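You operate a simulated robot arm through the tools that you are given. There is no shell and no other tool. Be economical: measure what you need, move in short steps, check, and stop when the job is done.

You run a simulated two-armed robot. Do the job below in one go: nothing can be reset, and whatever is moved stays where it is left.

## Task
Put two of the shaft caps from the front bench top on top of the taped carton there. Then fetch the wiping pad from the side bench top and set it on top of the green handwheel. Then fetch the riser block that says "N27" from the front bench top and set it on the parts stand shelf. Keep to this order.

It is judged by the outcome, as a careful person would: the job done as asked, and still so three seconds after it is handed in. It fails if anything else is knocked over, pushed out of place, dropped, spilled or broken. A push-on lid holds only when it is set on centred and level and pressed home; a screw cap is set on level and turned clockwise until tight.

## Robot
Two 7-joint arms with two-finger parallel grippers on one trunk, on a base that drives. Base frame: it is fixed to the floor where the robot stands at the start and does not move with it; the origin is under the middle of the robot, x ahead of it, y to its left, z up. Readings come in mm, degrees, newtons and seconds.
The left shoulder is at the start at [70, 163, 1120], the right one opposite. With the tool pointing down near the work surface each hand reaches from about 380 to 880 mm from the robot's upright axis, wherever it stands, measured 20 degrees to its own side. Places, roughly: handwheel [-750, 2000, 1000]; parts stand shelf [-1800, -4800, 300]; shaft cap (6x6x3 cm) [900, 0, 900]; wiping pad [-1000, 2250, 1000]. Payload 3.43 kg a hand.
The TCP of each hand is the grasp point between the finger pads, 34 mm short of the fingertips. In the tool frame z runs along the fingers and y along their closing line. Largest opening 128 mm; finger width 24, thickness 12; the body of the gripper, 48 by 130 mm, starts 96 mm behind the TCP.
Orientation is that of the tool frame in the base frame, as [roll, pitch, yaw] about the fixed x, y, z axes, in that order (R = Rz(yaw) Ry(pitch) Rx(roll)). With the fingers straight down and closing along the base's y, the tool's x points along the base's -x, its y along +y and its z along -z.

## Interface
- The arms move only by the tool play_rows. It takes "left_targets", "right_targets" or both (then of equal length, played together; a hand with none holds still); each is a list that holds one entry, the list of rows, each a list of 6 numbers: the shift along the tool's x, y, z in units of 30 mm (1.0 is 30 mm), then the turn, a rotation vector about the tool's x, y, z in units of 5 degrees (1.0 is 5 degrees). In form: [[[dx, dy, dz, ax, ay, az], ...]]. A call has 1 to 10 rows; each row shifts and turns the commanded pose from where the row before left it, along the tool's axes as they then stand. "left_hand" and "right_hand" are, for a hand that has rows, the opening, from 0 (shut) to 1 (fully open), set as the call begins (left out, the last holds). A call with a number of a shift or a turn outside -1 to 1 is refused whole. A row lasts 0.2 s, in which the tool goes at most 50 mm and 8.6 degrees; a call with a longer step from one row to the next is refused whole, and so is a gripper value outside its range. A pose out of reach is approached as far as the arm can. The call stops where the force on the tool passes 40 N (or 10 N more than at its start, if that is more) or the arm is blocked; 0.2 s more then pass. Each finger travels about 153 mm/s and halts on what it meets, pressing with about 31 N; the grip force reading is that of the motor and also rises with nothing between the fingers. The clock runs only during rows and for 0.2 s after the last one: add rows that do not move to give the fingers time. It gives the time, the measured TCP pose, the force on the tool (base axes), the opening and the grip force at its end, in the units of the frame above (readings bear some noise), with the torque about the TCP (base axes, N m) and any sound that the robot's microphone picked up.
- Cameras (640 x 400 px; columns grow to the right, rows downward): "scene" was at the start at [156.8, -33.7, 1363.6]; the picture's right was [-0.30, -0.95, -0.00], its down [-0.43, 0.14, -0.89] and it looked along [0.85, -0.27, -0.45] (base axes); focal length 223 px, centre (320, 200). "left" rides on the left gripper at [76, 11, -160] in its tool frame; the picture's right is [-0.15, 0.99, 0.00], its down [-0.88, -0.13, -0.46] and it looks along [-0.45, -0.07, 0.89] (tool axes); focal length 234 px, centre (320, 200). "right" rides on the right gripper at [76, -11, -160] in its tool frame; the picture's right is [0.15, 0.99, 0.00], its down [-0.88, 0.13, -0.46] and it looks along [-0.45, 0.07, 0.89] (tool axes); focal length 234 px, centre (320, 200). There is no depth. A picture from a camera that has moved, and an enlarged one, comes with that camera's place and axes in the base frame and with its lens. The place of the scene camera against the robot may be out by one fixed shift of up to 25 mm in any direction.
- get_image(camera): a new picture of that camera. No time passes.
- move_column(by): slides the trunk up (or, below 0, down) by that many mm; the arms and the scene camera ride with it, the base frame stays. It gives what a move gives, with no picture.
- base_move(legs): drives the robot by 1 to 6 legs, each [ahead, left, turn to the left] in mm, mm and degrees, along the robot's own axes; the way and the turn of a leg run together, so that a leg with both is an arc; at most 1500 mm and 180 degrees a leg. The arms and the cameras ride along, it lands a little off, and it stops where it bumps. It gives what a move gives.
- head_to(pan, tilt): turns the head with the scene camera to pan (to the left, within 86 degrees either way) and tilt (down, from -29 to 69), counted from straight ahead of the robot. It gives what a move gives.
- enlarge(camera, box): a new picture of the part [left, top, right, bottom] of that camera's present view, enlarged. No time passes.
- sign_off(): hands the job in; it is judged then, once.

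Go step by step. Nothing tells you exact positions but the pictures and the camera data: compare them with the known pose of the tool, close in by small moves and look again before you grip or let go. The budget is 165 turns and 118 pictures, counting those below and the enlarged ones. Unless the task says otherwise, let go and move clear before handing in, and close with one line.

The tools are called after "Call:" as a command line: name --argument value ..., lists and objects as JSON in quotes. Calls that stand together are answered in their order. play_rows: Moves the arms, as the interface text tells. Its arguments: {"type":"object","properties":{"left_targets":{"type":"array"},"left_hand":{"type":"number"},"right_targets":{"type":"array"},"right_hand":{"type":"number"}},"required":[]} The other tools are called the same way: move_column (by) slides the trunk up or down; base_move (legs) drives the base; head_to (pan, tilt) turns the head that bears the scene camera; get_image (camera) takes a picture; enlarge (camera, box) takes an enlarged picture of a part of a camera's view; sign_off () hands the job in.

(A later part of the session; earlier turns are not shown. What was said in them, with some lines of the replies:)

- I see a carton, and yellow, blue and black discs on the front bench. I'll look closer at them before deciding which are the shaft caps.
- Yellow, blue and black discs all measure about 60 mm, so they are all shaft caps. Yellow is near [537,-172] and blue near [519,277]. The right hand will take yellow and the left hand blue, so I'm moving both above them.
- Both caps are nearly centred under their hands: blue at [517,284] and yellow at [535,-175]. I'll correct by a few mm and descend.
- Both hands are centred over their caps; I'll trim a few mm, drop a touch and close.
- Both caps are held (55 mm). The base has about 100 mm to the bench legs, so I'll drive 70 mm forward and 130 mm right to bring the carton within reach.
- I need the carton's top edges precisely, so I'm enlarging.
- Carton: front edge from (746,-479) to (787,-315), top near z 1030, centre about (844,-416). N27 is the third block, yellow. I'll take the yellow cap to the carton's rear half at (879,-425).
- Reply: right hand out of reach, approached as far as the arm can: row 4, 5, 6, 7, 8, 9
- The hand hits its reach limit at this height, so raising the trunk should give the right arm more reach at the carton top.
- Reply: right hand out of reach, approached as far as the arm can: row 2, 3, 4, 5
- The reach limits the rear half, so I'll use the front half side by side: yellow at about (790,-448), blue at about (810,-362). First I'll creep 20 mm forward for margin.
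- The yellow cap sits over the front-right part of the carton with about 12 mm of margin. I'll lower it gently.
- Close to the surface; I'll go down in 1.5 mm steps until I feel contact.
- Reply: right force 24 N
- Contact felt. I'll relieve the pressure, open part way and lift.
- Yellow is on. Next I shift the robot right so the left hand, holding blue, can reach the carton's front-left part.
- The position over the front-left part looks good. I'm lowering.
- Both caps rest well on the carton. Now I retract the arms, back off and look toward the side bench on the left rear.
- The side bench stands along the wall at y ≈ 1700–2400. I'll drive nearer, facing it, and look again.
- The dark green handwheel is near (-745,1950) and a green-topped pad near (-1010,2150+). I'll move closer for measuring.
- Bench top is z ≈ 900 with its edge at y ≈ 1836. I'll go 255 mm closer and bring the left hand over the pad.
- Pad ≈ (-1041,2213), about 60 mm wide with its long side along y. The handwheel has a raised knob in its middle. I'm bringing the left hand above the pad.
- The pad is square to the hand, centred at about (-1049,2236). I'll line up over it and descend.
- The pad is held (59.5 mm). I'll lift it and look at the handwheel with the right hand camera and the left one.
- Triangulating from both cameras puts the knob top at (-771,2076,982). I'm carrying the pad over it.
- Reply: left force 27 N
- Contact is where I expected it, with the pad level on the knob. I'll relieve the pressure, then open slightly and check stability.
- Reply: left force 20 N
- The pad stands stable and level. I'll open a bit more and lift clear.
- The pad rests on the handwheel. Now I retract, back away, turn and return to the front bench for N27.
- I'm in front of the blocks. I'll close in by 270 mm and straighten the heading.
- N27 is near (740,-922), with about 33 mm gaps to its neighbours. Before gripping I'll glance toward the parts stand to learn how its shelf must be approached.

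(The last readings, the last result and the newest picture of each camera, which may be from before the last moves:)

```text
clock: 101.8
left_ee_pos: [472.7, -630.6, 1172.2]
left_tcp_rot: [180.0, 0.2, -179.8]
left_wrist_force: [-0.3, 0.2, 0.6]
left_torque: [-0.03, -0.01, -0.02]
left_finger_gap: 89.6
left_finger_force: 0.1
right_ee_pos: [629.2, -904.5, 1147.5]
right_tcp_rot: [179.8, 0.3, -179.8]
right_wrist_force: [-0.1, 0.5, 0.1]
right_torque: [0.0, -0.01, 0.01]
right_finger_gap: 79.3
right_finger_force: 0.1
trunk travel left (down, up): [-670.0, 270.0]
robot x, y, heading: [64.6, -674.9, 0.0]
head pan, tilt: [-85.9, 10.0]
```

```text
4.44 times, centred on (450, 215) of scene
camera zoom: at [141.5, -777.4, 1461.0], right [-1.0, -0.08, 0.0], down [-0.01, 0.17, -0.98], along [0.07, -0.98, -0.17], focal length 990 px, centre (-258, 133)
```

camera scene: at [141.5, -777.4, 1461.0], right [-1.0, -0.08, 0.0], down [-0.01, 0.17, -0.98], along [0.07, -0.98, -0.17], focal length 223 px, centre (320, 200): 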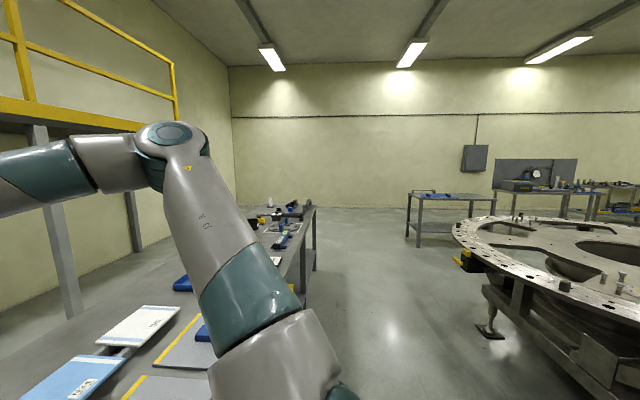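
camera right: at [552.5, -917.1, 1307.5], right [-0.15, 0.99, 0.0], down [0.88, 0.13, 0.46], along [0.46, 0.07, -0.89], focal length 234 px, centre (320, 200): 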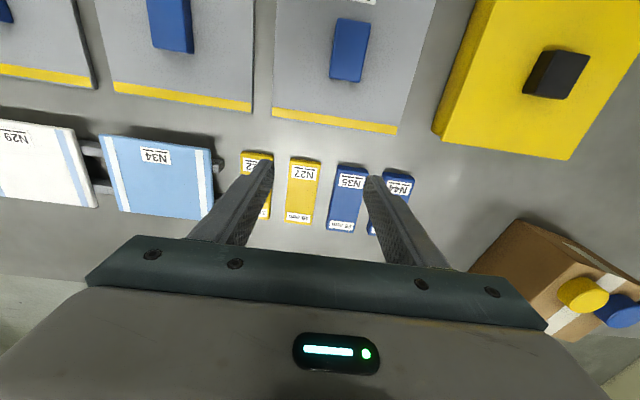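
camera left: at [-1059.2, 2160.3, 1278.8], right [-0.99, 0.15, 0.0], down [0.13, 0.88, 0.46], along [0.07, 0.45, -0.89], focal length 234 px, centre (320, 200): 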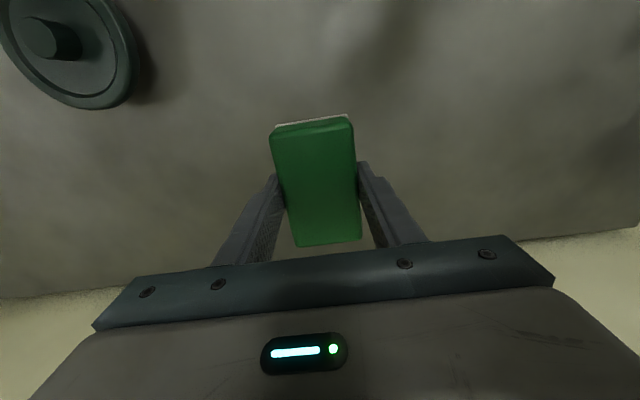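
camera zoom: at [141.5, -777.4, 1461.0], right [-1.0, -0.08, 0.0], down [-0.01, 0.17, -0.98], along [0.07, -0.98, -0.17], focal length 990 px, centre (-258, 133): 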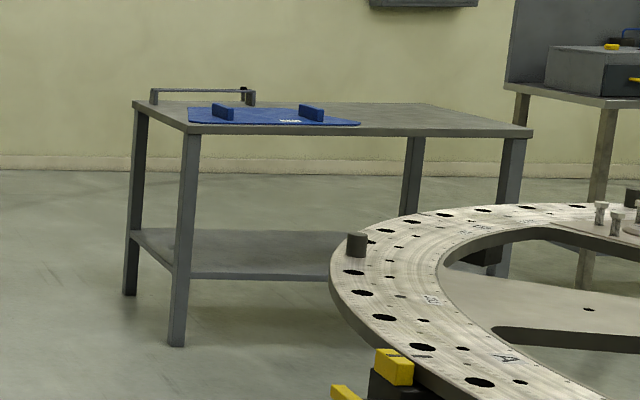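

The parts stand is a table with an open low shelf, so a top-down grip works. I'm descending over N27.

Call:
play_rows --right_targets '[[[-0.75, -0.113, 0.92, 0, 0, 0], [-0.75, -0.113, 0.92, 0, 0, 0], [-0.75, -0.113, 0.92, 0, 0, 0], [-0.75, -0.113, 0.92, 0, 0, 0], [-0.75, -0.113, 0.92, 0, 0, 0], [0, 0, 0, 0, 0, 0]]]' --right_hand 0.5625

Call:
get_image --camera "right"

```text
clock: 103.2
left_ee_pos: [472.2, -631.4, 1173.3]
left_tcp_rot: [-179.9, 0.2, -179.8]
left_wrist_force: [-0.4, 0.1, 0.0]
left_torque: [-0.05, -0.03, 0.01]
left_finger_gap: 89.7
left_finger_force: 0.2
right_ee_pos: [743.3, -921.2, 1011.6]
right_tcp_rot: [179.9, 0.4, -179.8]
right_wrist_force: [-0.3, 0.6, 0.5]
right_torque: [-0.02, -0.07, -0.02]
right_finger_gap: 71.8
right_finger_force: 0.1
trunk travel left (down, up): [-670.0, 270.0]
robot x, y, heading: [63.8, -678.0, 0.4]
head pan, tilt: [-85.9, 10.0]
```

```text
60 pictures are left
camera right: at [666.2, -933.7, 1170.9], right [-0.15, 0.99, 0.0], down [0.88, 0.13, 0.46], along [0.46, 0.07, -0.89], focal length 234 px, centre (320, 200)
```

right: 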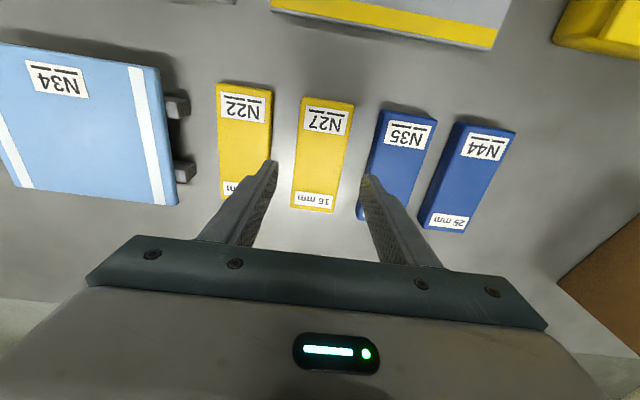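

Centre of N27 is (749,-922), well aligned. I'll narrow the opening to fit between the neighbours and descend.

Call:
play_rows --right_targets '[[[-0.19, -0.02, 0, 0, 0, 0], [0, 0, 0.5, 0, 0, 0], [0, 0, 0.5, 0, 0, 0], [0, 0, 0.5, 0, 0, 0], [0, 0, 0, 0, 0, 0]]]' --right_hand 0.485

Call:
get_image --camera "right"

```text
clock: 104.4
left_ee_pos: [472.3, -630.3, 1172.3]
left_tcp_rot: [-179.9, 0.1, -179.7]
left_wrist_force: [0.1, 0.5, 1.0]
left_torque: [-0.01, 0.0, -0.01]
left_finger_gap: 89.8
left_finger_force: 0.1
right_ee_pos: [738.8, -931.1, 971.3]
right_tcp_rot: [179.7, 0.5, -179.8]
right_wrist_force: [0.3, -0.1, -0.7]
right_torque: [-0.04, 0.0, -0.02]
right_finger_gap: 61.9
right_finger_force: 0.0
right hand out of reach, approached as far as the arm can: row 2, 3, 4
trunk travel left (down, up): [-670.0, 270.0]
robot x, y, heading: [63.3, -679.5, 0.4]
head pan, tilt: [-85.9, 10.0]
```

```text
59 pictures are left
camera right: at [660.7, -943.7, 1130.1], right [-0.15, 0.99, 0.0], down [0.88, 0.13, 0.46], along [0.46, 0.07, -0.89], focal length 234 px, centre (320, 200)
```

right: 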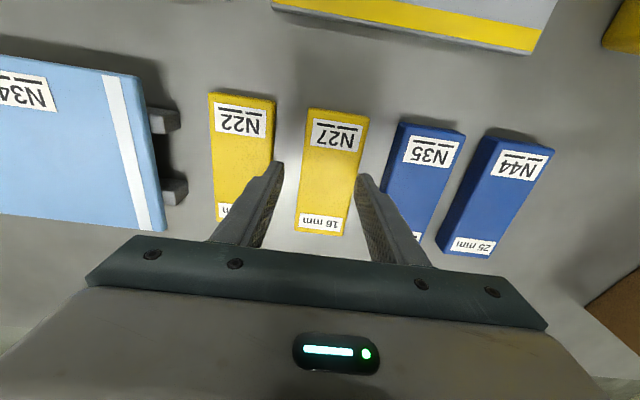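

The reach limit again; I'll raise the hand, lower the trunk back to its start height and nudge the base forward.

Call:
play_rows --right_targets '[[[0, 0, -0.9, 0, 0, 0], [0, 0.1, -0.9, 0, 0, 0], [-0.1, 0.1, -0.9, 0, 0, 0], [-0.2, 0.1, -0.5, 0, 0, 0], [0, 0, 0, 0, 0, 0]]]'

Call:
move_column --by -70

Call:
base_move --legs '[[20, 0, 0]]'

Call:
get_image --camera "right"

```text
clock: 105.6
left_ee_pos: [473.0, -628.7, 1172.4]
left_tcp_rot: [180.0, 0.0, -179.8]
left_wrist_force: [0.5, -1.1, -0.1]
left_torque: [-0.01, -0.02, -0.01]
left_finger_gap: 89.6
left_finger_force: 0.0
right_ee_pos: [746.2, -923.4, 1067.8]
right_tcp_rot: [179.8, 0.2, -179.8]
right_wrist_force: [0.7, -0.4, 0.1]
right_torque: [-0.01, 0.01, -0.03]
right_finger_gap: 62.0
right_finger_force: 0.0
trunk travel left (down, up): [-670.0, 270.0]
robot x, y, heading: [69.0, -677.9, 0.3]
head pan, tilt: [-85.9, 10.0]
```

```text
clock: 106.7
left_ee_pos: [471.2, -630.6, 1102.5]
left_tcp_rot: [-179.9, 0.1, -179.8]
left_wrist_force: [0.8, -0.8, -0.4]
left_torque: [0.01, -0.04, 0.03]
left_finger_gap: 89.6
left_finger_force: 0.1
right_ee_pos: [745.3, -922.9, 997.1]
right_tcp_rot: [179.8, 0.4, -179.8]
right_wrist_force: [0.2, 0.1, 0.6]
right_torque: [0.02, 0.01, -0.01]
right_finger_gap: 61.9
right_finger_force: 0.0
trunk travel left (down, up): [-600.0, 340.0]
robot x, y, heading: [67.4, -681.5, 0.2]
head pan, tilt: [-85.9, 10.0]
```

```text
clock: 107.5
left_ee_pos: [489.9, -632.9, 1103.0]
left_tcp_rot: [-179.9, 0.2, -179.9]
left_wrist_force: [0.1, -0.1, 0.1]
left_torque: [-0.02, -0.01, 0.02]
left_finger_gap: 89.8
left_finger_force: 0.0
right_ee_pos: [763.5, -924.9, 999.1]
right_tcp_rot: [179.9, 0.4, -179.9]
right_wrist_force: [-0.3, 0.1, 0.5]
right_torque: [-0.05, 0.02, 0.02]
right_finger_gap: 62.3
right_finger_force: 0.1
trunk travel left (down, up): [-600.0, 340.0]
robot x, y, heading: [84.9, -678.7, 0.2]
head pan, tilt: [-85.9, 10.0]
```

```text
58 pictures are left
camera right: at [686.3, -936.9, 1157.8], right [-0.15, 0.99, 0.0], down [0.88, 0.13, 0.46], along [0.46, 0.07, -0.89], focal length 234 px, centre (320, 200)
```

right: 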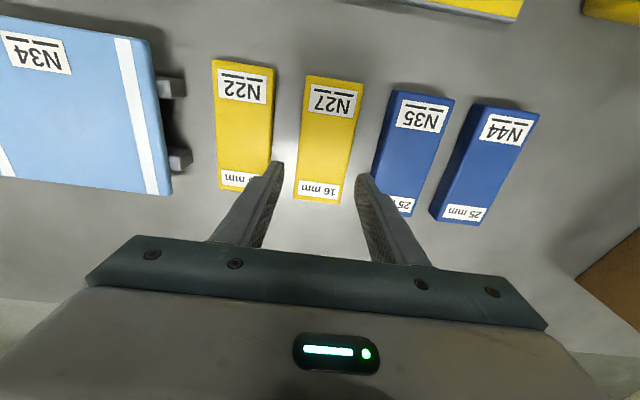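

Call:
play_rows --right_targets '[[[0.48, 0.09, 0, 0, 0, 0], [0, 0, 0.5, 0, 0, 0], [0, 0, 0.5, 0, 0, 0], [0, 0, 0.4, 0, 0, 0], [0, 0, 0, 0, 0, 0]]]'

Call:
get_image --camera "right"

```text
clock: 108.7
left_ee_pos: [492.1, -633.0, 1102.3]
left_tcp_rot: [-180.0, 0.1, -179.9]
left_wrist_force: [0.4, 0.1, 0.0]
left_torque: [0.01, 0.0, 0.04]
left_finger_gap: 89.6
left_finger_force: 0.0
right_ee_pos: [750.9, -922.6, 955.1]
right_tcp_rot: [179.9, 0.5, -179.9]
right_wrist_force: [0.5, 0.3, 0.1]
right_torque: [0.03, 0.0, -0.02]
right_finger_gap: 62.0
right_finger_force: 0.0
trunk travel left (down, up): [-600.0, 340.0]
robot x, y, heading: [83.6, -678.8, 0.1]
head pan, tilt: [-85.9, 10.0]
```

```text
57 pictures are left
camera right: at [673.4, -934.3, 1114.5], right [-0.15, 0.99, 0.0], down [0.88, 0.13, 0.46], along [0.46, 0.07, -0.89], focal length 234 px, centre (320, 200)
```

right: 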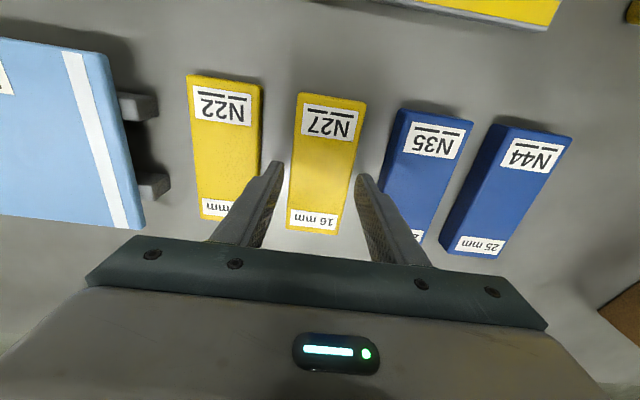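

Call:
play_rows --right_targets '[[[0.05, 0.02, 0.3, 0, 0, 0], [0, 0, 0.3, 0, 0, 0], [0, 0, 0, 0, 0, 0]]]'

Call:
play_rows --right_targets '[[[0, 0, 0, 0, 0, 0], [0, 0, 0, 0, 0, 0], [0, 0, 0, 0, 0, 0]]]' --right_hand 0

Call:
get_image --camera "right"

```text
clock: 109.5
left_ee_pos: [490.9, -631.9, 1102.3]
left_tcp_rot: [-179.8, 0.1, -179.9]
left_wrist_force: [0.7, 0.9, 0.6]
left_torque: [-0.02, 0.02, -0.02]
left_finger_gap: 89.5
left_finger_force: 0.0
right_ee_pos: [749.1, -922.6, 937.2]
right_tcp_rot: [179.8, 0.4, -179.9]
right_wrist_force: [0.7, 0.3, 0.2]
right_torque: [-0.03, 0.01, -0.01]
right_finger_gap: 61.9
right_finger_force: 0.1
trunk travel left (down, up): [-600.0, 340.0]
robot x, y, heading: [84.6, -679.6, -0.0]
head pan, tilt: [-85.9, 10.0]
```

```text
clock: 110.3
left_ee_pos: [491.6, -631.7, 1102.1]
left_tcp_rot: [-180.0, 0.1, -179.9]
left_wrist_force: [0.4, -0.2, 0.3]
left_torque: [0.01, 0.0, -0.01]
left_finger_gap: 89.4
left_finger_force: 0.1
right_ee_pos: [749.3, -921.6, 935.9]
right_tcp_rot: [179.8, 0.4, -179.9]
right_wrist_force: [-0.6, -0.6, 0.0]
right_torque: [-0.01, -0.01, 0.0]
right_finger_gap: 55.5
right_finger_force: 30.7
trunk travel left (down, up): [-600.0, 340.0]
robot x, y, heading: [84.1, -678.6, 0.2]
head pan, tilt: [-85.9, 10.0]
```

```text
56 pictures are left
camera right: at [672.0, -933.6, 1096.5], right [-0.15, 0.99, 0.0], down [0.88, 0.13, 0.46], along [0.46, 0.07, -0.89], focal length 234 px, centre (320, 200)
```

right: 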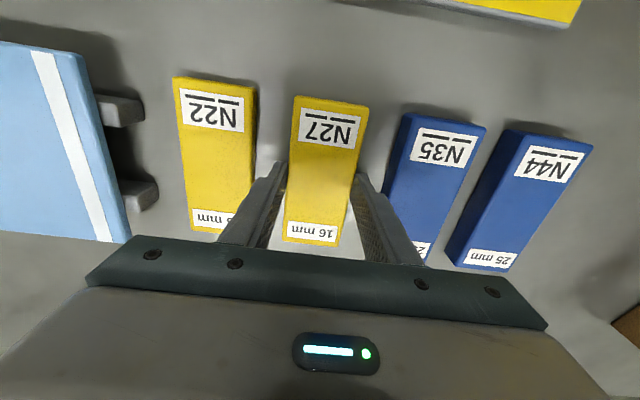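

N27 is held (55.5 mm). I'll lift it, then retract.

Call:
play_rows --right_targets '[[[0, 0, -0.3, 0, 0, 0], [0, 0, -0.6, 0, 0, 0], [0, 0, -0.9, 0, 0, 0], [0, 0, -0.9, 0, 0, 0], [0, 0, -0.9, 0, 0, 0], [0, 0, -0.9, 0, 0, 0], [0.5, 0, -0.7, 0, 0, 0], [0, 0, 0, 0, 0, 0]]]'

Call:
get_image --camera "right"

Call:
play_rows --right_targets '[[[0.9, 0, -0.4, 0, 0, 0], [0.9, 0, -0.4, 0, 0, 0], [0.9, 0, -0.4, 0, 0, 0], [0.9, 0, -0.4, 0, 0, 0], [0.9, 0, 0, 0, 0, 0], [0.9, 0, 0, 0, 0, 0], [0.9, 0, 0, 0, 0, 0], [0.9, 0, 0, 0, 0, 0], [0.9, 0, 0, 0, 0, 0]]]'

```text
clock: 112.1
left_ee_pos: [491.1, -632.6, 1101.5]
left_tcp_rot: [180.0, 0.2, -179.8]
left_wrist_force: [0.3, -0.3, -0.5]
left_torque: [0.06, 0.03, 0.01]
left_finger_gap: 89.8
left_finger_force: 0.1
right_ee_pos: [732.7, -923.3, 1093.3]
right_tcp_rot: [179.8, 0.2, -179.9]
right_wrist_force: [0.2, -0.2, -0.3]
right_torque: [-0.02, 0.03, 0.01]
right_finger_gap: 55.4
right_finger_force: 31.0
trunk travel left (down, up): [-600.0, 340.0]
robot x, y, heading: [86.0, -680.3, 0.0]
head pan, tilt: [-85.9, 10.0]
```

```text
55 pictures are left
camera right: at [655.8, -934.7, 1252.1], right [-0.15, 0.99, 0.0], down [0.88, 0.13, 0.46], along [0.46, 0.07, -0.89], focal length 234 px, centre (320, 200)
```

right: 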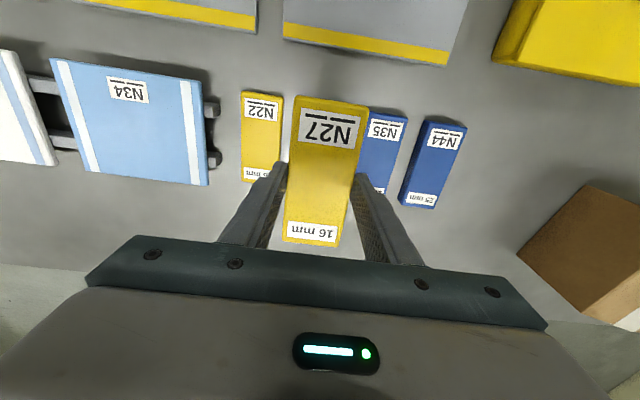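

```text
clock: 114.1
left_ee_pos: [490.6, -632.0, 1103.7]
left_tcp_rot: [180.0, 0.3, -179.9]
left_wrist_force: [-0.9, 0.3, 0.7]
left_torque: [-0.01, -0.02, 0.02]
left_finger_gap: 89.5
left_finger_force: 0.1
right_ee_pos: [487.4, -921.6, 1140.5]
right_tcp_rot: [179.8, 0.4, -179.9]
right_wrist_force: [-0.3, -0.4, -1.9]
right_torque: [-0.02, -0.02, 0.01]
right_finger_gap: 55.2
right_finger_force: 31.2
trunk travel left (down, up): [-600.0, 340.0]
robot x, y, heading: [83.3, -684.3, -0.1]
head pan, tilt: [-85.9, 10.0]
```

N27 is securely held. The stand spans about x -2390..-1180, y -5070..-4300. I'll back away from the bench, turn right and drive down the aisle between the bench and the ring fixture.

Call:
base_move --legs '[[-360, 0, 0], [0, 0, -90]]'

Call:
head_to --pan 0 --tilt 20

Call:
get_image --camera "scene"

```text
clock: 120.1
left_ee_pos: [-211.7, -1087.9, 1102.7]
left_tcp_rot: [180.0, 0.1, 91.6]
left_wrist_force: [0.7, 0.5, -0.6]
left_torque: [-0.01, 0.01, 0.0]
left_finger_gap: 89.5
left_finger_force: 0.0
right_ee_pos: [-501.5, -1092.7, 1139.4]
right_tcp_rot: [179.8, 0.4, 91.7]
right_wrist_force: [0.3, 0.1, -0.1]
right_torque: [0.02, 0.02, 0.04]
right_finger_gap: 55.3
right_finger_force: 31.2
trunk travel left (down, up): [-600.0, 340.0]
robot x, y, heading: [-272.5, -679.0, -88.4]
head pan, tilt: [-85.9, 10.0]
```

```text
clock: 121.7
left_ee_pos: [-211.7, -1088.1, 1102.5]
left_tcp_rot: [179.9, 0.1, 91.8]
left_wrist_force: [0.1, -0.8, 0.2]
left_torque: [-0.02, 0.03, 0.01]
left_finger_gap: 89.5
left_finger_force: 0.0
right_ee_pos: [-502.1, -1094.6, 1139.3]
right_tcp_rot: [179.8, 0.4, 91.7]
right_wrist_force: [0.0, 0.2, -0.7]
right_torque: [0.01, -0.02, -0.01]
right_finger_gap: 55.2
right_finger_force: 30.4
trunk travel left (down, up): [-600.0, 340.0]
robot x, y, heading: [-272.3, -682.0, -88.1]
head pan, tilt: [0.0, 20.0]
```

```text
54 pictures are left
camera scene: at [-247.8, -830.9, 1374.7], right [-1.0, -0.03, 0.0], down [-0.01, 0.34, -0.94], along [0.03, -0.94, -0.34], focal length 223 px, centre (320, 200)
```

scene: 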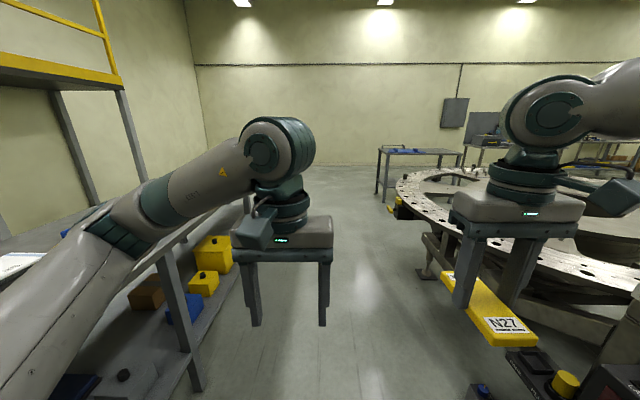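

The aisle is clear; I'll drive along it, kept slightly toward the bench side.

Call:
base_move --legs '[[0, 60, -1.8], [1250, 0, 0], [1250, 0, 0]]'

Call:
head_to --pan -35 --tilt 20

Call:
get_image --camera "scene"

```text
clock: 134.7
left_ee_pos: [-147.6, -3622.2, 1102.3]
left_tcp_rot: [180.0, 0.1, 90.2]
left_wrist_force: [0.2, 0.4, -0.6]
left_torque: [0.0, 0.02, -0.03]
left_finger_gap: 89.8
left_finger_force: 0.0
right_ee_pos: [-437.5, -3620.1, 1138.5]
right_tcp_rot: [179.8, 0.4, 90.2]
right_wrist_force: [0.1, -0.1, -1.8]
right_torque: [0.0, 0.01, 0.01]
right_finger_gap: 55.2
right_finger_force: 31.5
trunk travel left (down, up): [-600.0, 340.0]
robot x, y, heading: [-196.1, -3213.3, -89.6]
head pan, tilt: [0.0, 20.0]
```

```text
clock: 135.7
left_ee_pos: [-147.5, -3622.4, 1101.0]
left_tcp_rot: [179.9, 0.1, 90.2]
left_wrist_force: [-0.5, 0.1, -0.9]
left_torque: [0.0, -0.01, 0.0]
left_finger_gap: 89.4
left_finger_force: 0.1
right_ee_pos: [-439.1, -3622.3, 1139.0]
right_tcp_rot: [179.7, 0.4, 90.2]
right_wrist_force: [-0.4, 0.4, -1.5]
right_torque: [-0.03, 0.04, -0.01]
right_finger_gap: 55.6
right_finger_force: 30.9
trunk travel left (down, up): [-600.0, 340.0]
robot x, y, heading: [-195.3, -3214.1, -89.5]
head pan, tilt: [-35.0, 20.0]
```

```text
53 pictures are left
camera scene: at [-230.3, -3347.5, 1374.7], right [-0.82, 0.57, 0.0], down [0.2, 0.28, -0.94], along [-0.54, -0.77, -0.34], focal length 223 px, centre (320, 200)
```

scene: 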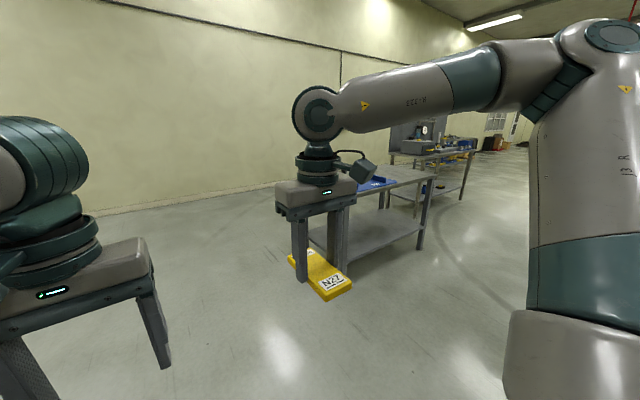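

Call:
base_move --legs '[[1450, 0, -0.5], [0, 0, -90]]'

Call:
head_to --pan 0 --tilt 30

Call:
get_image --camera "scene"

```text
clock: 146.7
left_ee_pos: [-595.6, -4722.7, 1103.1]
left_tcp_rot: [180.0, 0.1, 1.0]
left_wrist_force: [1.0, 0.7, -0.4]
left_torque: [0.0, 0.04, 0.01]
left_finger_gap: 89.2
left_finger_force: 0.1
right_ee_pos: [-598.3, -4431.9, 1139.3]
right_tcp_rot: [179.9, 0.3, 1.0]
right_wrist_force: [0.5, 0.0, -1.0]
right_torque: [0.01, -0.01, 0.0]
right_finger_gap: 55.2
right_finger_force: 30.8
trunk travel left (down, up): [-600.0, 340.0]
robot x, y, heading: [-189.8, -4669.6, -178.7]
head pan, tilt: [-35.0, 20.0]
```

```text
clock: 147.7
left_ee_pos: [-595.4, -4722.3, 1105.1]
left_tcp_rot: [179.9, 0.1, 1.0]
left_wrist_force: [-0.1, -0.6, -0.7]
left_torque: [-0.01, 0.02, -0.04]
left_finger_gap: 89.8
left_finger_force: 0.0
right_ee_pos: [-597.6, -4433.1, 1138.0]
right_tcp_rot: [179.9, 0.4, 1.0]
right_wrist_force: [-0.3, 0.9, -1.8]
right_torque: [0.04, -0.02, -0.01]
right_finger_gap: 55.4
right_finger_force: 31.2
trunk travel left (down, up): [-600.0, 340.0]
robot x, y, heading: [-190.1, -4669.7, -178.9]
head pan, tilt: [0.0, 30.0]
```

```text
52 pictures are left
camera scene: at [-311.0, -4676.2, 1358.7], right [-0.02, 1.0, 0.0], down [0.5, 0.01, -0.87], along [-0.87, -0.01, -0.5], focal length 223 px, centre (320, 200)
```

scene: 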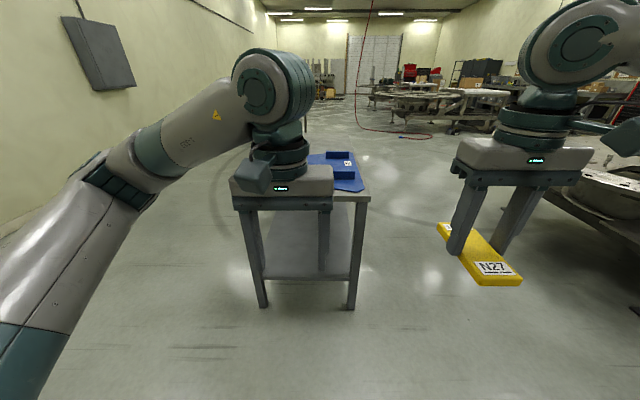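

The near end of the stand (x ≈ -1235) is open between legs at y ≈ -5064 and -4497. The shelf is at z ≈ 280–300. I'll lower the trunk here, then line up so that only the right arm reaches in.

Call:
base_move --legs '[[0, 285, -1.2]]'

Call:
move_column --by -590

Call:
head_to --pan -8 --tilt 10

Call:
get_image --camera "scene"

```text
clock: 149.6
left_ee_pos: [-595.1, -4989.6, 1102.2]
left_tcp_rot: [-180.0, 0.2, -0.5]
left_wrist_force: [-0.2, 0.6, -0.1]
left_torque: [0.01, 0.0, 0.0]
left_finger_gap: 89.7
left_finger_force: 0.0
right_ee_pos: [-591.2, -4701.0, 1140.0]
right_tcp_rot: [179.8, 0.4, -0.5]
right_wrist_force: [-0.4, -0.3, -1.0]
right_torque: [0.02, -0.03, 0.06]
right_finger_gap: 55.2
right_finger_force: 30.3
trunk travel left (down, up): [-600.0, 340.0]
robot x, y, heading: [-190.6, -4947.6, 179.8]
head pan, tilt: [0.0, 30.0]
```

```text
refused: -590 is not a number from -400 to 400
```

```text
clock: 150.5
left_ee_pos: [-596.1, -4990.5, 1102.1]
left_tcp_rot: [180.0, 0.1, -0.6]
left_wrist_force: [-0.6, 0.7, 0.0]
left_torque: [0.0, 0.01, 0.01]
left_finger_gap: 89.7
left_finger_force: 0.0
right_ee_pos: [-590.3, -4700.3, 1139.0]
right_tcp_rot: [179.8, 0.4, -0.5]
right_wrist_force: [-1.0, 0.1, -1.7]
right_torque: [-0.04, 0.04, -0.01]
right_finger_gap: 55.2
right_finger_force: 31.1
trunk travel left (down, up): [-600.0, 340.0]
robot x, y, heading: [-188.1, -4946.1, 179.6]
head pan, tilt: [-8.0, 10.0]
```

```text
51 pictures are left
camera scene: at [-311.1, -4938.3, 1390.9], right [0.15, 0.99, 0.0], down [0.17, -0.03, -0.98], along [-0.97, 0.14, -0.17], focal length 223 px, centre (320, 200)
```

scene: 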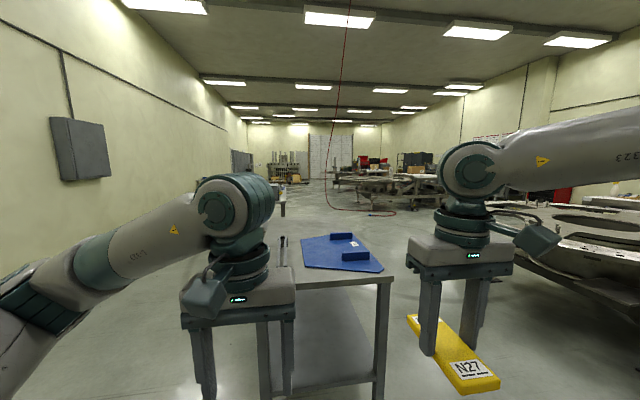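

Call:
move_column --by -300

Call:
move_column --by -290

Call:
get_image --camera "scene"

```text
clock: 153.5
left_ee_pos: [-595.6, -4990.9, 803.3]
left_tcp_rot: [180.0, 0.2, -0.5]
left_wrist_force: [-0.1, 0.1, 0.0]
left_torque: [0.05, 0.0, -0.03]
left_finger_gap: 89.6
left_finger_force: 0.1
right_ee_pos: [-590.4, -4700.7, 839.8]
right_tcp_rot: [179.8, 0.4, -0.5]
right_wrist_force: [-0.2, 1.2, -1.2]
right_torque: [-0.01, 0.0, -0.02]
right_finger_gap: 55.5
right_finger_force: 31.0
trunk travel left (down, up): [-300.0, 640.0]
robot x, y, heading: [-188.0, -4948.5, 179.6]
head pan, tilt: [-8.0, 10.0]
```

```text
clock: 156.4
left_ee_pos: [-596.2, -4990.1, 512.0]
left_tcp_rot: [-180.0, 0.1, -0.6]
left_wrist_force: [-0.1, -0.4, 0.1]
left_torque: [0.01, 0.04, -0.05]
left_finger_gap: 89.7
left_finger_force: 0.0
right_ee_pos: [-590.2, -4700.0, 550.0]
right_tcp_rot: [179.8, 0.4, -0.5]
right_wrist_force: [-0.6, 0.0, -1.1]
right_torque: [0.0, 0.02, 0.0]
right_finger_gap: 55.2
right_finger_force: 30.7
trunk travel left (down, up): [-10.0, 930.0]
robot x, y, heading: [-187.6, -4948.2, 179.6]
head pan, tilt: [-8.0, 10.0]
```

```text
50 pictures are left
camera scene: at [-310.9, -4938.6, 801.1], right [0.15, 0.99, 0.0], down [0.17, -0.03, -0.98], along [-0.97, 0.14, -0.17], focal length 223 px, centre (320, 200)
```

scene: 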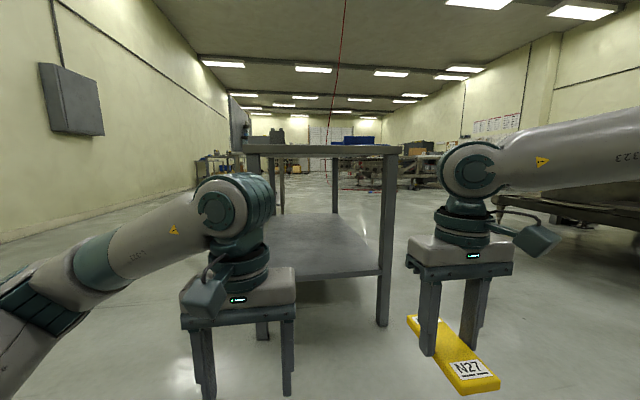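

The shelf is at about z 290 and the tabletop underside at about 826. I'll lower the right hand with the block to about 380 and tuck the left hand lower and back.

Call:
play_rows --left_targets '[[[0.25, 0, 0.5, 0, 0, 0], [0.25, 0, 0.5, 0, 0, 0], [0.25, 0, 0.5, 0, 0, 0], [0.25, 0, 0.5, 0, 0, 0], [0.25, 0, 0.5, 0, 0, 0], [0.25, 0, 0.5, 0, 0, 0]]]' --right_targets '[[[0, 0, 0.93, 0, 0, 0], [0, 0, 0.93, 0, 0, 0], [0, 0, 0.93, 0, 0, 0], [0, 0, 0.93, 0, 0, 0], [0, 0, 0.93, 0, 0, 0], [0, 0, 0.93, 0, 0, 0]]]'

Call:
base_move --legs '[[400, 0, 0.4]]'

Call:
get_image --camera "scene"

Call:
get_image --camera "right"

```text
clock: 157.8
left_ee_pos: [-550.5, -4990.3, 423.5]
left_tcp_rot: [-179.8, 0.0, -0.4]
left_wrist_force: [-0.5, 0.0, -0.3]
left_torque: [-0.01, 0.04, 0.0]
left_finger_gap: 89.6
left_finger_force: 0.1
right_ee_pos: [-592.2, -4700.0, 381.8]
right_tcp_rot: [179.7, 0.4, -0.5]
right_wrist_force: [0.5, 0.1, -0.1]
right_torque: [0.03, 0.0, 0.01]
right_finger_gap: 55.2
right_finger_force: 31.3
trunk travel left (down, up): [-10.0, 930.0]
robot x, y, heading: [-186.7, -4945.7, 179.6]
head pan, tilt: [-8.0, 10.0]
```

```text
clock: 160.3
left_ee_pos: [-945.7, -4987.4, 422.8]
left_tcp_rot: [-180.0, 0.1, -0.5]
left_wrist_force: [0.3, -1.3, -0.4]
left_torque: [0.02, 0.01, 0.0]
left_finger_gap: 89.6
left_finger_force: 0.0
right_ee_pos: [-985.7, -4697.3, 381.8]
right_tcp_rot: [179.7, 0.3, -0.5]
right_wrist_force: [0.5, 0.2, -1.5]
right_torque: [0.03, -0.01, 0.0]
right_finger_gap: 55.5
right_finger_force: 31.3
trunk travel left (down, up): [-10.0, 930.0]
robot x, y, heading: [-579.8, -4943.6, 179.8]
head pan, tilt: [-8.0, 10.0]
```

```text
49 pictures are left
camera scene: at [-705.8, -4935.6, 801.0], right [0.15, 0.99, 0.0], down [0.17, -0.03, -0.98], along [-0.97, 0.14, -0.17], focal length 223 px, centre (320, 200)
```

scene: 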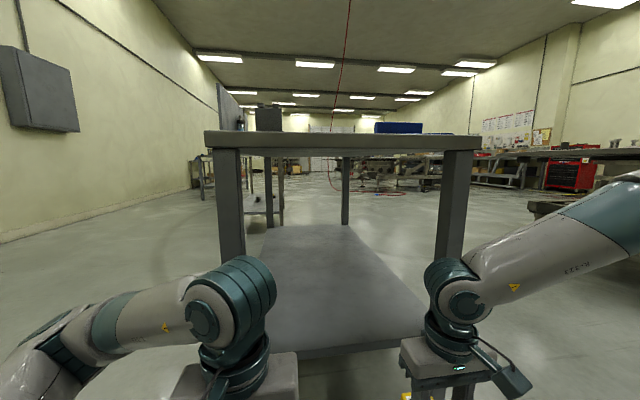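

```text
48 pictures are left
camera right: at [-909.0, -4686.4, 541.1], right [0.14, -0.99, 0.0], down [-0.88, -0.12, 0.46], along [-0.46, -0.07, -0.89], focal length 234 px, centre (320, 200)
```

right: 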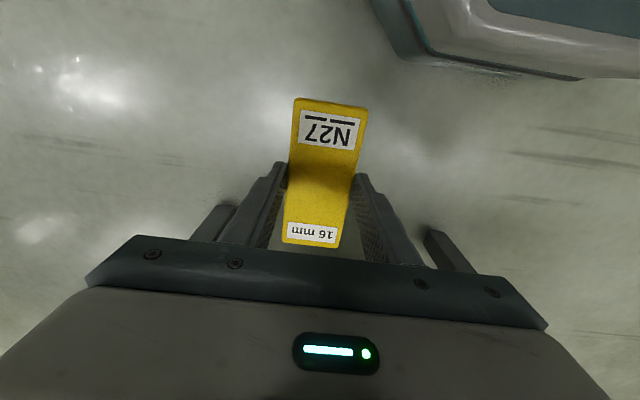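

The view is good. I'll shift 70 mm left so the forearm clears the right leg, then go ahead 150 mm.

Call:
base_move --legs '[[0, 70, 0], [150, 0, 0.2]]'

Call:
head_to --pan -15 --tilt 30

Call:
get_image --camera "scene"

Call:
get_image --camera "right"

```text
clock: 162.2
left_ee_pos: [-1094.6, -5058.9, 421.8]
left_tcp_rot: [-180.0, 0.1, -0.4]
left_wrist_force: [1.1, -0.2, -0.7]
left_torque: [-0.02, -0.01, -0.01]
left_finger_gap: 89.6
left_finger_force: 0.0
right_ee_pos: [-1135.1, -4767.8, 381.8]
right_tcp_rot: [179.9, 0.4, -0.4]
right_wrist_force: [-0.3, -0.3, -1.7]
right_torque: [-0.01, -0.01, 0.01]
right_finger_gap: 55.2
right_finger_force: 31.2
trunk travel left (down, up): [-10.0, 930.0]
robot x, y, heading: [-728.5, -5016.2, 179.4]
head pan, tilt: [-8.0, 10.0]
```

```text
clock: 163.1
left_ee_pos: [-1093.7, -5057.4, 421.3]
left_tcp_rot: [-179.9, 0.1, -0.3]
left_wrist_force: [-0.1, -0.7, -0.1]
left_torque: [0.02, 0.03, -0.03]
left_finger_gap: 89.6
left_finger_force: 0.0
right_ee_pos: [-1133.8, -4768.5, 381.7]
right_tcp_rot: [179.8, 0.4, -0.4]
right_wrist_force: [0.3, 0.0, -1.0]
right_torque: [-0.02, -0.02, -0.01]
right_finger_gap: 55.2
right_finger_force: 31.2
trunk travel left (down, up): [-10.0, 930.0]
robot x, y, heading: [-732.5, -5015.2, 179.5]
head pan, tilt: [-15.0, 30.0]
```

```text
47 pictures are left
camera scene: at [-848.9, -4995.2, 768.7], right [0.26, 0.96, 0.0], down [0.48, -0.13, -0.87], along [-0.84, 0.23, -0.5], focal length 223 px, centre (320, 200)
```

scene: 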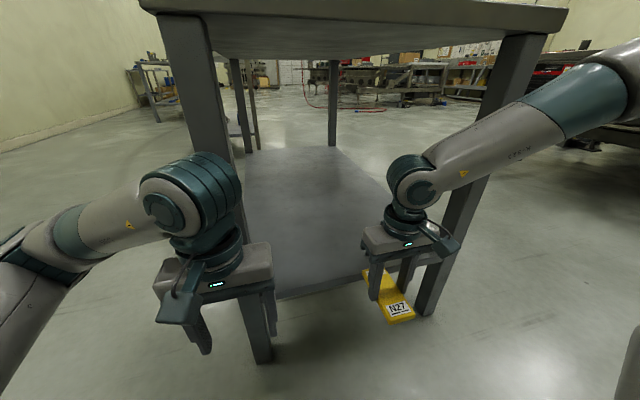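

```text
46 pictures are left
camera right: at [-1057.2, -4756.6, 541.1], right [0.14, -0.99, 0.0], down [-0.88, -0.12, 0.46], along [-0.46, -0.07, -0.89], focal length 234 px, centre (320, 200)
```

right: 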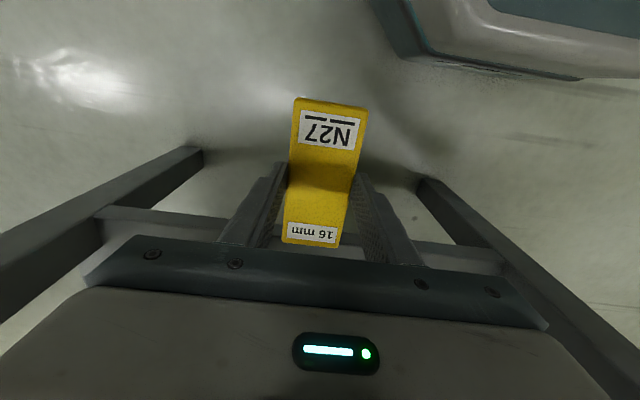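

The elbow and forearm should clear the leg and tabletop. I'm extending the block in over the shelf in two steps.

Call:
play_rows --right_targets '[[[-0.8, 0, 0, 0, 0, 0], [-0.8, 0, 0, 0, 0, 0], [-0.8, 0, 0, 0, 0, 0], [-0.8, 0, 0, 0, 0, 0], [0, 0, 0, 0, 0, 0]]]'

Call:
get_image --camera "scene"

Call:
get_image --camera "right"

```text
clock: 164.3
left_ee_pos: [-1092.7, -5058.7, 422.7]
left_tcp_rot: [179.9, 0.1, -0.4]
left_wrist_force: [0.0, 0.1, -0.1]
left_torque: [0.0, -0.01, 0.0]
left_finger_gap: 89.6
left_finger_force: 0.0
right_ee_pos: [-1230.9, -4765.8, 382.7]
right_tcp_rot: [179.7, 0.4, -0.4]
right_wrist_force: [0.9, -1.0, -1.2]
right_torque: [-0.02, 0.0, 0.0]
right_finger_gap: 55.3
right_finger_force: 31.0
trunk travel left (down, up): [-10.0, 930.0]
robot x, y, heading: [-731.6, -5017.9, 179.6]
head pan, tilt: [-15.0, 30.0]
```

```text
45 pictures are left
camera scene: at [-848.9, -4995.2, 768.7], right [0.26, 0.96, 0.0], down [0.48, -0.13, -0.87], along [-0.83, 0.23, -0.5], focal length 223 px, centre (320, 200)
```

scene: 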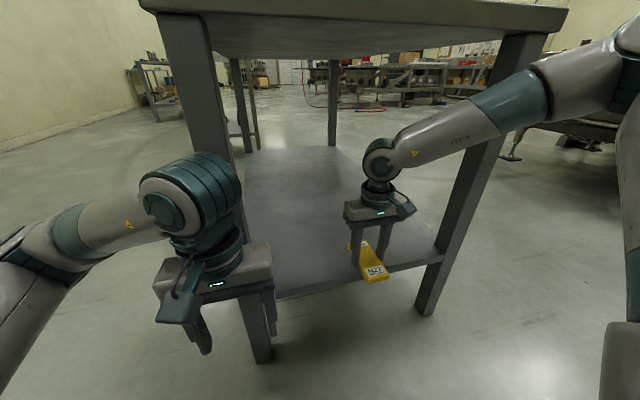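

```text
44 pictures are left
camera right: at [-1154.2, -4755.7, 542.2], right [0.14, -0.99, 0.0], down [-0.88, -0.12, 0.46], along [-0.46, -0.07, -0.89], focal length 234 px, centre (320, 200)
```

right: 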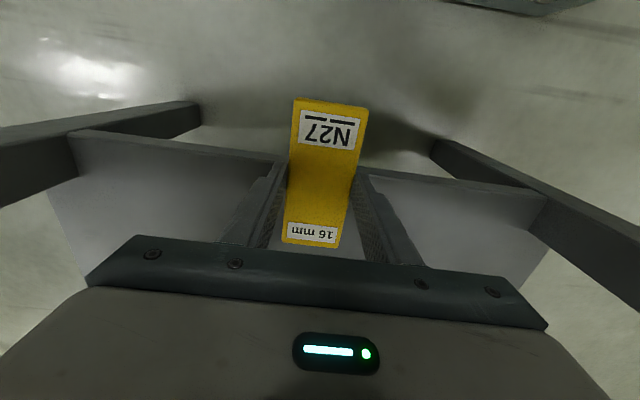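

Clear. I'll extend another 110 mm so the block sits about 35–40 mm inside the edge.

Call:
play_rows --right_targets '[[[-0.75, 0, 0, 0, 0, 0], [-0.75, 0, 0, 0, 0, 0], [-0.75, 0, 0, 0, 0, 0], [-0.75, 0, 0, 0, 0, 0], [-0.7, 0, 0, 0, 0, 0], [0, 0, 0, 0, 0, 0]]]'

Call:
get_image --camera "scene"

Call:
get_image --camera "right"

```text
clock: 165.7
left_ee_pos: [-1093.5, -5058.1, 423.2]
left_tcp_rot: [-180.0, 0.1, -0.3]
left_wrist_force: [-0.2, 0.1, 0.1]
left_torque: [0.03, 0.0, 0.02]
left_finger_gap: 89.8
left_finger_force: 0.0
right_ee_pos: [-1341.7, -4766.5, 382.9]
right_tcp_rot: [179.8, 0.4, -0.4]
right_wrist_force: [0.1, -0.5, -1.1]
right_torque: [-0.02, 0.01, -0.01]
right_finger_gap: 55.0
right_finger_force: 31.2
trunk travel left (down, up): [-10.0, 930.0]
robot x, y, heading: [-734.0, -5013.1, 179.5]
head pan, tilt: [-15.0, 30.0]
```

```text
43 pictures are left
camera scene: at [-849.0, -4995.2, 768.6], right [0.26, 0.96, 0.0], down [0.48, -0.13, -0.87], along [-0.83, 0.23, -0.5], focal length 223 px, centre (320, 200)
```

scene: 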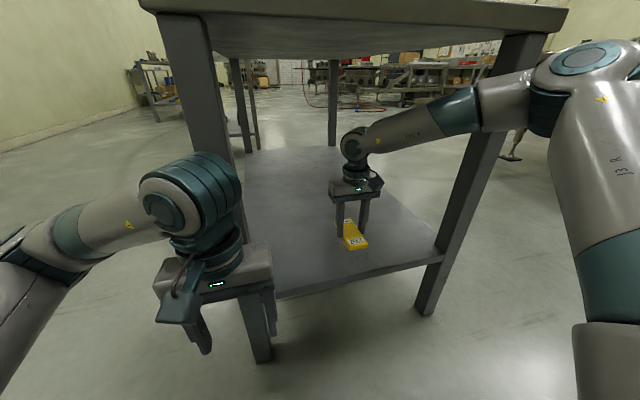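

```text
42 pictures are left
camera right: at [-1264.9, -4756.0, 542.2], right [0.14, -0.99, 0.0], down [-0.88, -0.12, 0.46], along [-0.46, -0.07, -0.89], focal length 234 px, centre (320, 200)
```

right: 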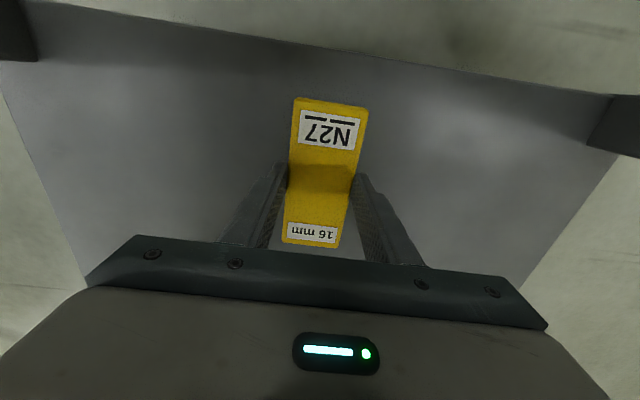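

The block is inside the shelf edge. I'll move 20 mm further in and lower gently.

Call:
play_rows --right_targets '[[[-0.67, 0, 0, 0, 0, 0], [0, 0, 0.4, 0, 0, 0], [0, 0, 0.4, 0, 0, 0], [0, 0, 0.3, 0, 0, 0], [0, 0, 0.2, 0, 0, 0], [0, 0, 0, 0, 0, 0]]]'

Call:
enlarge --camera "scene" --box '[310, 180, 410, 260]'

```text
clock: 167.1
left_ee_pos: [-1095.2, -5058.0, 422.1]
left_tcp_rot: [179.9, 0.1, -0.3]
left_wrist_force: [0.0, -0.8, 0.4]
left_torque: [-0.04, 0.03, 0.04]
left_finger_gap: 89.4
left_finger_force: 0.1
right_ee_pos: [-1361.3, -4767.4, 344.3]
right_tcp_rot: [179.8, 0.4, -0.4]
right_wrist_force: [0.3, 0.1, -1.9]
right_torque: [-0.03, 0.02, -0.01]
right_finger_gap: 54.9
right_finger_force: 31.2
trunk travel left (down, up): [-10.0, 930.0]
robot x, y, heading: [-729.1, -5010.0, 180.0]
head pan, tilt: [-15.0, 30.0]
```

```text
5.00 times, centred on (360, 220) of scene
camera zoom: at [-848.9, -4995.2, 768.7], right [0.26, 0.96, 0.0], down [0.48, -0.13, -0.87], along [-0.83, 0.23, -0.5], focal length 1114 px, centre (120, 100)
```

zoom: 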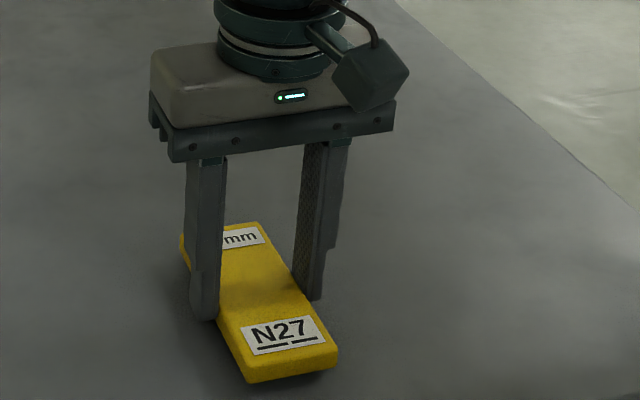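

Call:
play_rows --right_targets '[[[0, 0, 0.1, 0, 0, 0], [0, 0, 0.1, 0, 0, 0]]]'

Call:
play_rows --right_targets '[[[0, 0, 0.07, 0, 0, 0], [0, 0, 0.03, 0, 0, 0]]]'

Call:
enlarge --camera "scene" --box '[310, 180, 410, 260]'

```text
clock: 167.7
left_ee_pos: [-1093.5, -5058.5, 422.6]
left_tcp_rot: [180.0, 0.1, -0.4]
left_wrist_force: [0.4, -0.2, 0.5]
left_torque: [-0.04, 0.0, 0.0]
left_finger_gap: 89.5
left_finger_force: 0.1
right_ee_pos: [-1361.4, -4767.1, 338.0]
right_tcp_rot: [179.8, 0.4, -0.4]
right_wrist_force: [0.3, 0.0, -1.5]
right_torque: [0.03, -0.01, -0.01]
right_finger_gap: 55.4
right_finger_force: 30.8
trunk travel left (down, up): [-10.0, 930.0]
robot x, y, heading: [-726.3, -5014.2, 179.8]
head pan, tilt: [-15.0, 30.0]
```

```text
clock: 168.3
left_ee_pos: [-1093.1, -5058.4, 421.4]
left_tcp_rot: [-180.0, 0.2, -0.4]
left_wrist_force: [-0.1, 0.5, 0.1]
left_torque: [0.01, -0.01, -0.01]
left_finger_gap: 89.8
left_finger_force: 0.1
right_ee_pos: [-1361.8, -4766.8, 336.2]
right_tcp_rot: [179.9, 0.6, -0.4]
right_wrist_force: [0.6, -0.2, 12.5]
right_torque: [0.18, -0.76, -0.04]
right_finger_gap: 55.5
right_finger_force: 30.8
trunk travel left (down, up): [-10.0, 930.0]
robot x, y, heading: [-731.3, -5009.0, 179.9]
head pan, tilt: [-15.0, 30.0]
```

```text
5.00 times, centred on (360, 220) of scene
camera zoom: at [-848.2, -4995.5, 769.1], right [0.26, 0.96, 0.0], down [0.48, -0.13, -0.87], along [-0.84, 0.23, -0.5], focal length 1114 px, centre (120, 100)
```

zoom: 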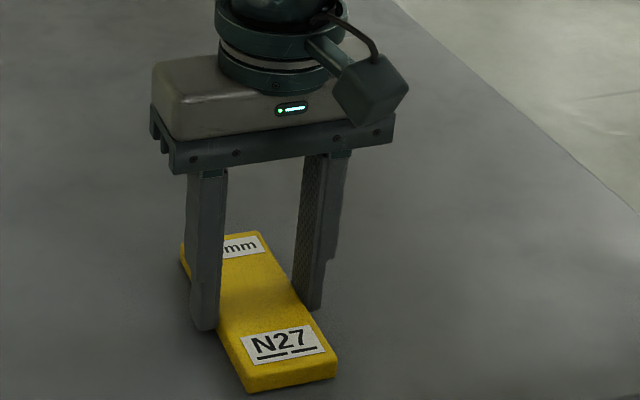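

Contact at the expected 300 mm. I'll release, then lift slightly and withdraw straight back out.

Call:
play_rows --right_targets '[[[0, 0, 0, 0, 0, 0], [0, 0, 0, 0, 0, 0], [0, 0, 0, 0, 0, 0]]]' --right_hand 0.62

Call:
play_rows --right_targets '[[[0, 0, -0.3, 0, 0, 0], [0, 0, -0.6, 0, 0, 0], [0, 0, -0.9, 0, 0, 0], [0.7, 0, -0.2, 0, 0, 0], [0.8, 0, 0, 0, 0, 0], [0.8, 0, 0, 0, 0, 0], [0.8, 0, 0, 0, 0, 0], [0.8, 0, 0, 0, 0, 0], [0.8, 0, 0, 0, 0, 0], [0.8, 0, 0, 0, 0, 0]]]'

Call:
get_image --camera "scene"

```text
clock: 169.1
left_ee_pos: [-1093.7, -5058.4, 421.6]
left_tcp_rot: [-179.9, 0.0, -0.4]
left_wrist_force: [-0.1, 0.0, 0.6]
left_torque: [-0.03, 0.01, -0.02]
left_finger_gap: 89.5
left_finger_force: 0.0
right_ee_pos: [-1361.5, -4766.3, 335.0]
right_tcp_rot: [179.9, 0.4, -0.5]
right_wrist_force: [0.4, 0.1, -0.2]
right_torque: [0.04, 0.0, 0.0]
right_finger_gap: 79.4
right_finger_force: 0.2
trunk travel left (down, up): [-10.0, 930.0]
robot x, y, heading: [-731.3, -5012.9, 179.7]
head pan, tilt: [-15.0, 30.0]
```

```text
clock: 171.3
left_ee_pos: [-1093.7, -5059.3, 422.0]
left_tcp_rot: [-179.9, 0.1, -0.5]
left_wrist_force: [0.6, -0.2, -0.1]
left_torque: [0.0, 0.01, -0.03]
left_finger_gap: 89.6
left_finger_force: 0.1
right_ee_pos: [-1195.8, -4766.8, 393.8]
right_tcp_rot: [179.9, 0.4, -0.2]
right_wrist_force: [0.4, -0.3, -0.5]
right_torque: [0.02, 0.02, 0.0]
right_finger_gap: 79.6
right_finger_force: 0.1
trunk travel left (down, up): [-10.0, 930.0]
robot x, y, heading: [-728.9, -5011.3, 180.0]
head pan, tilt: [-15.0, 30.0]
```

```text
39 pictures are left
camera scene: at [-848.9, -4995.2, 768.7], right [0.26, 0.96, 0.0], down [0.48, -0.13, -0.87], along [-0.83, 0.23, -0.5], focal length 223 px, centre (320, 200)
```

scene: 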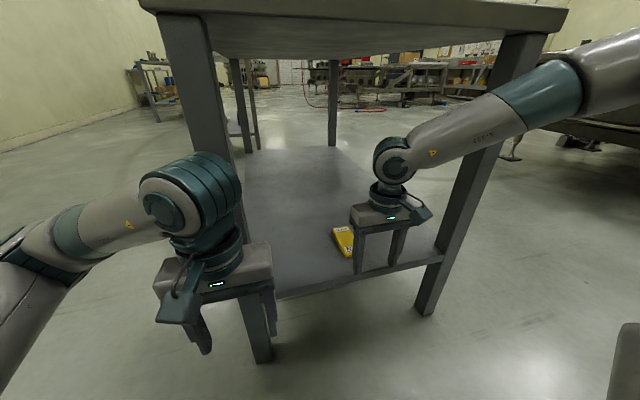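

The block lies flat on the shelf. I'll back the base away to clear the stand and confirm.

Call:
base_move --legs '[[-300, 0, 0]]'

Call:
enlarge --camera "scene" --box '[240, 80, 480, 260]'

```text
clock: 173.3
left_ee_pos: [-791.8, -5060.6, 422.1]
left_tcp_rot: [179.9, 0.1, -0.6]
left_wrist_force: [0.6, 0.3, -0.3]
left_torque: [-0.02, -0.02, 0.01]
left_finger_gap: 89.7
left_finger_force: 0.2
right_ee_pos: [-891.5, -4766.2, 393.9]
right_tcp_rot: [179.8, 0.5, -0.6]
right_wrist_force: [-0.9, -0.3, -0.4]
right_torque: [0.02, -0.03, 0.0]
right_finger_gap: 79.4
right_finger_force: 0.1
trunk travel left (down, up): [-10.0, 930.0]
robot x, y, heading: [-427.3, -5019.6, 179.2]
head pan, tilt: [-15.0, 30.0]
```

```text
2.22 times, centred on (360, 170) of scene
camera zoom: at [-546.1, -4997.1, 768.7], right [0.27, 0.96, 0.0], down [0.48, -0.13, -0.87], along [-0.83, 0.23, -0.5], focal length 495 px, centre (231, 267)
```

zoom: 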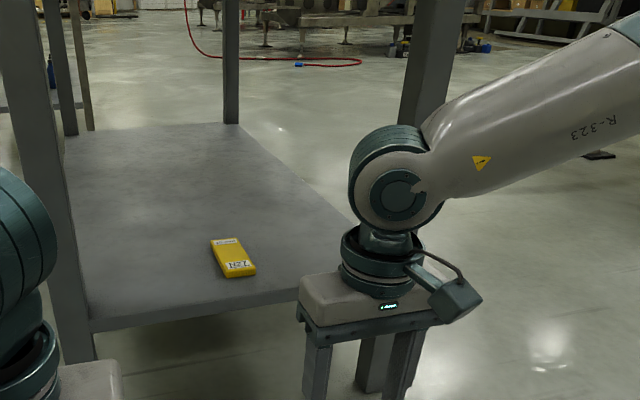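

N27 rests flat on the stand shelf, both hands are empty and clear, and the earlier steps were checked as I went, so I'm handing in.

Call:
sign_off

```text
The job is handed in.
```

The job is done and handed in: the yellow and blue shaft caps are on top of the taped carton, the wiping pad is on the green handwheel, and riser block N27 is on the parts stand shelf, in that order.
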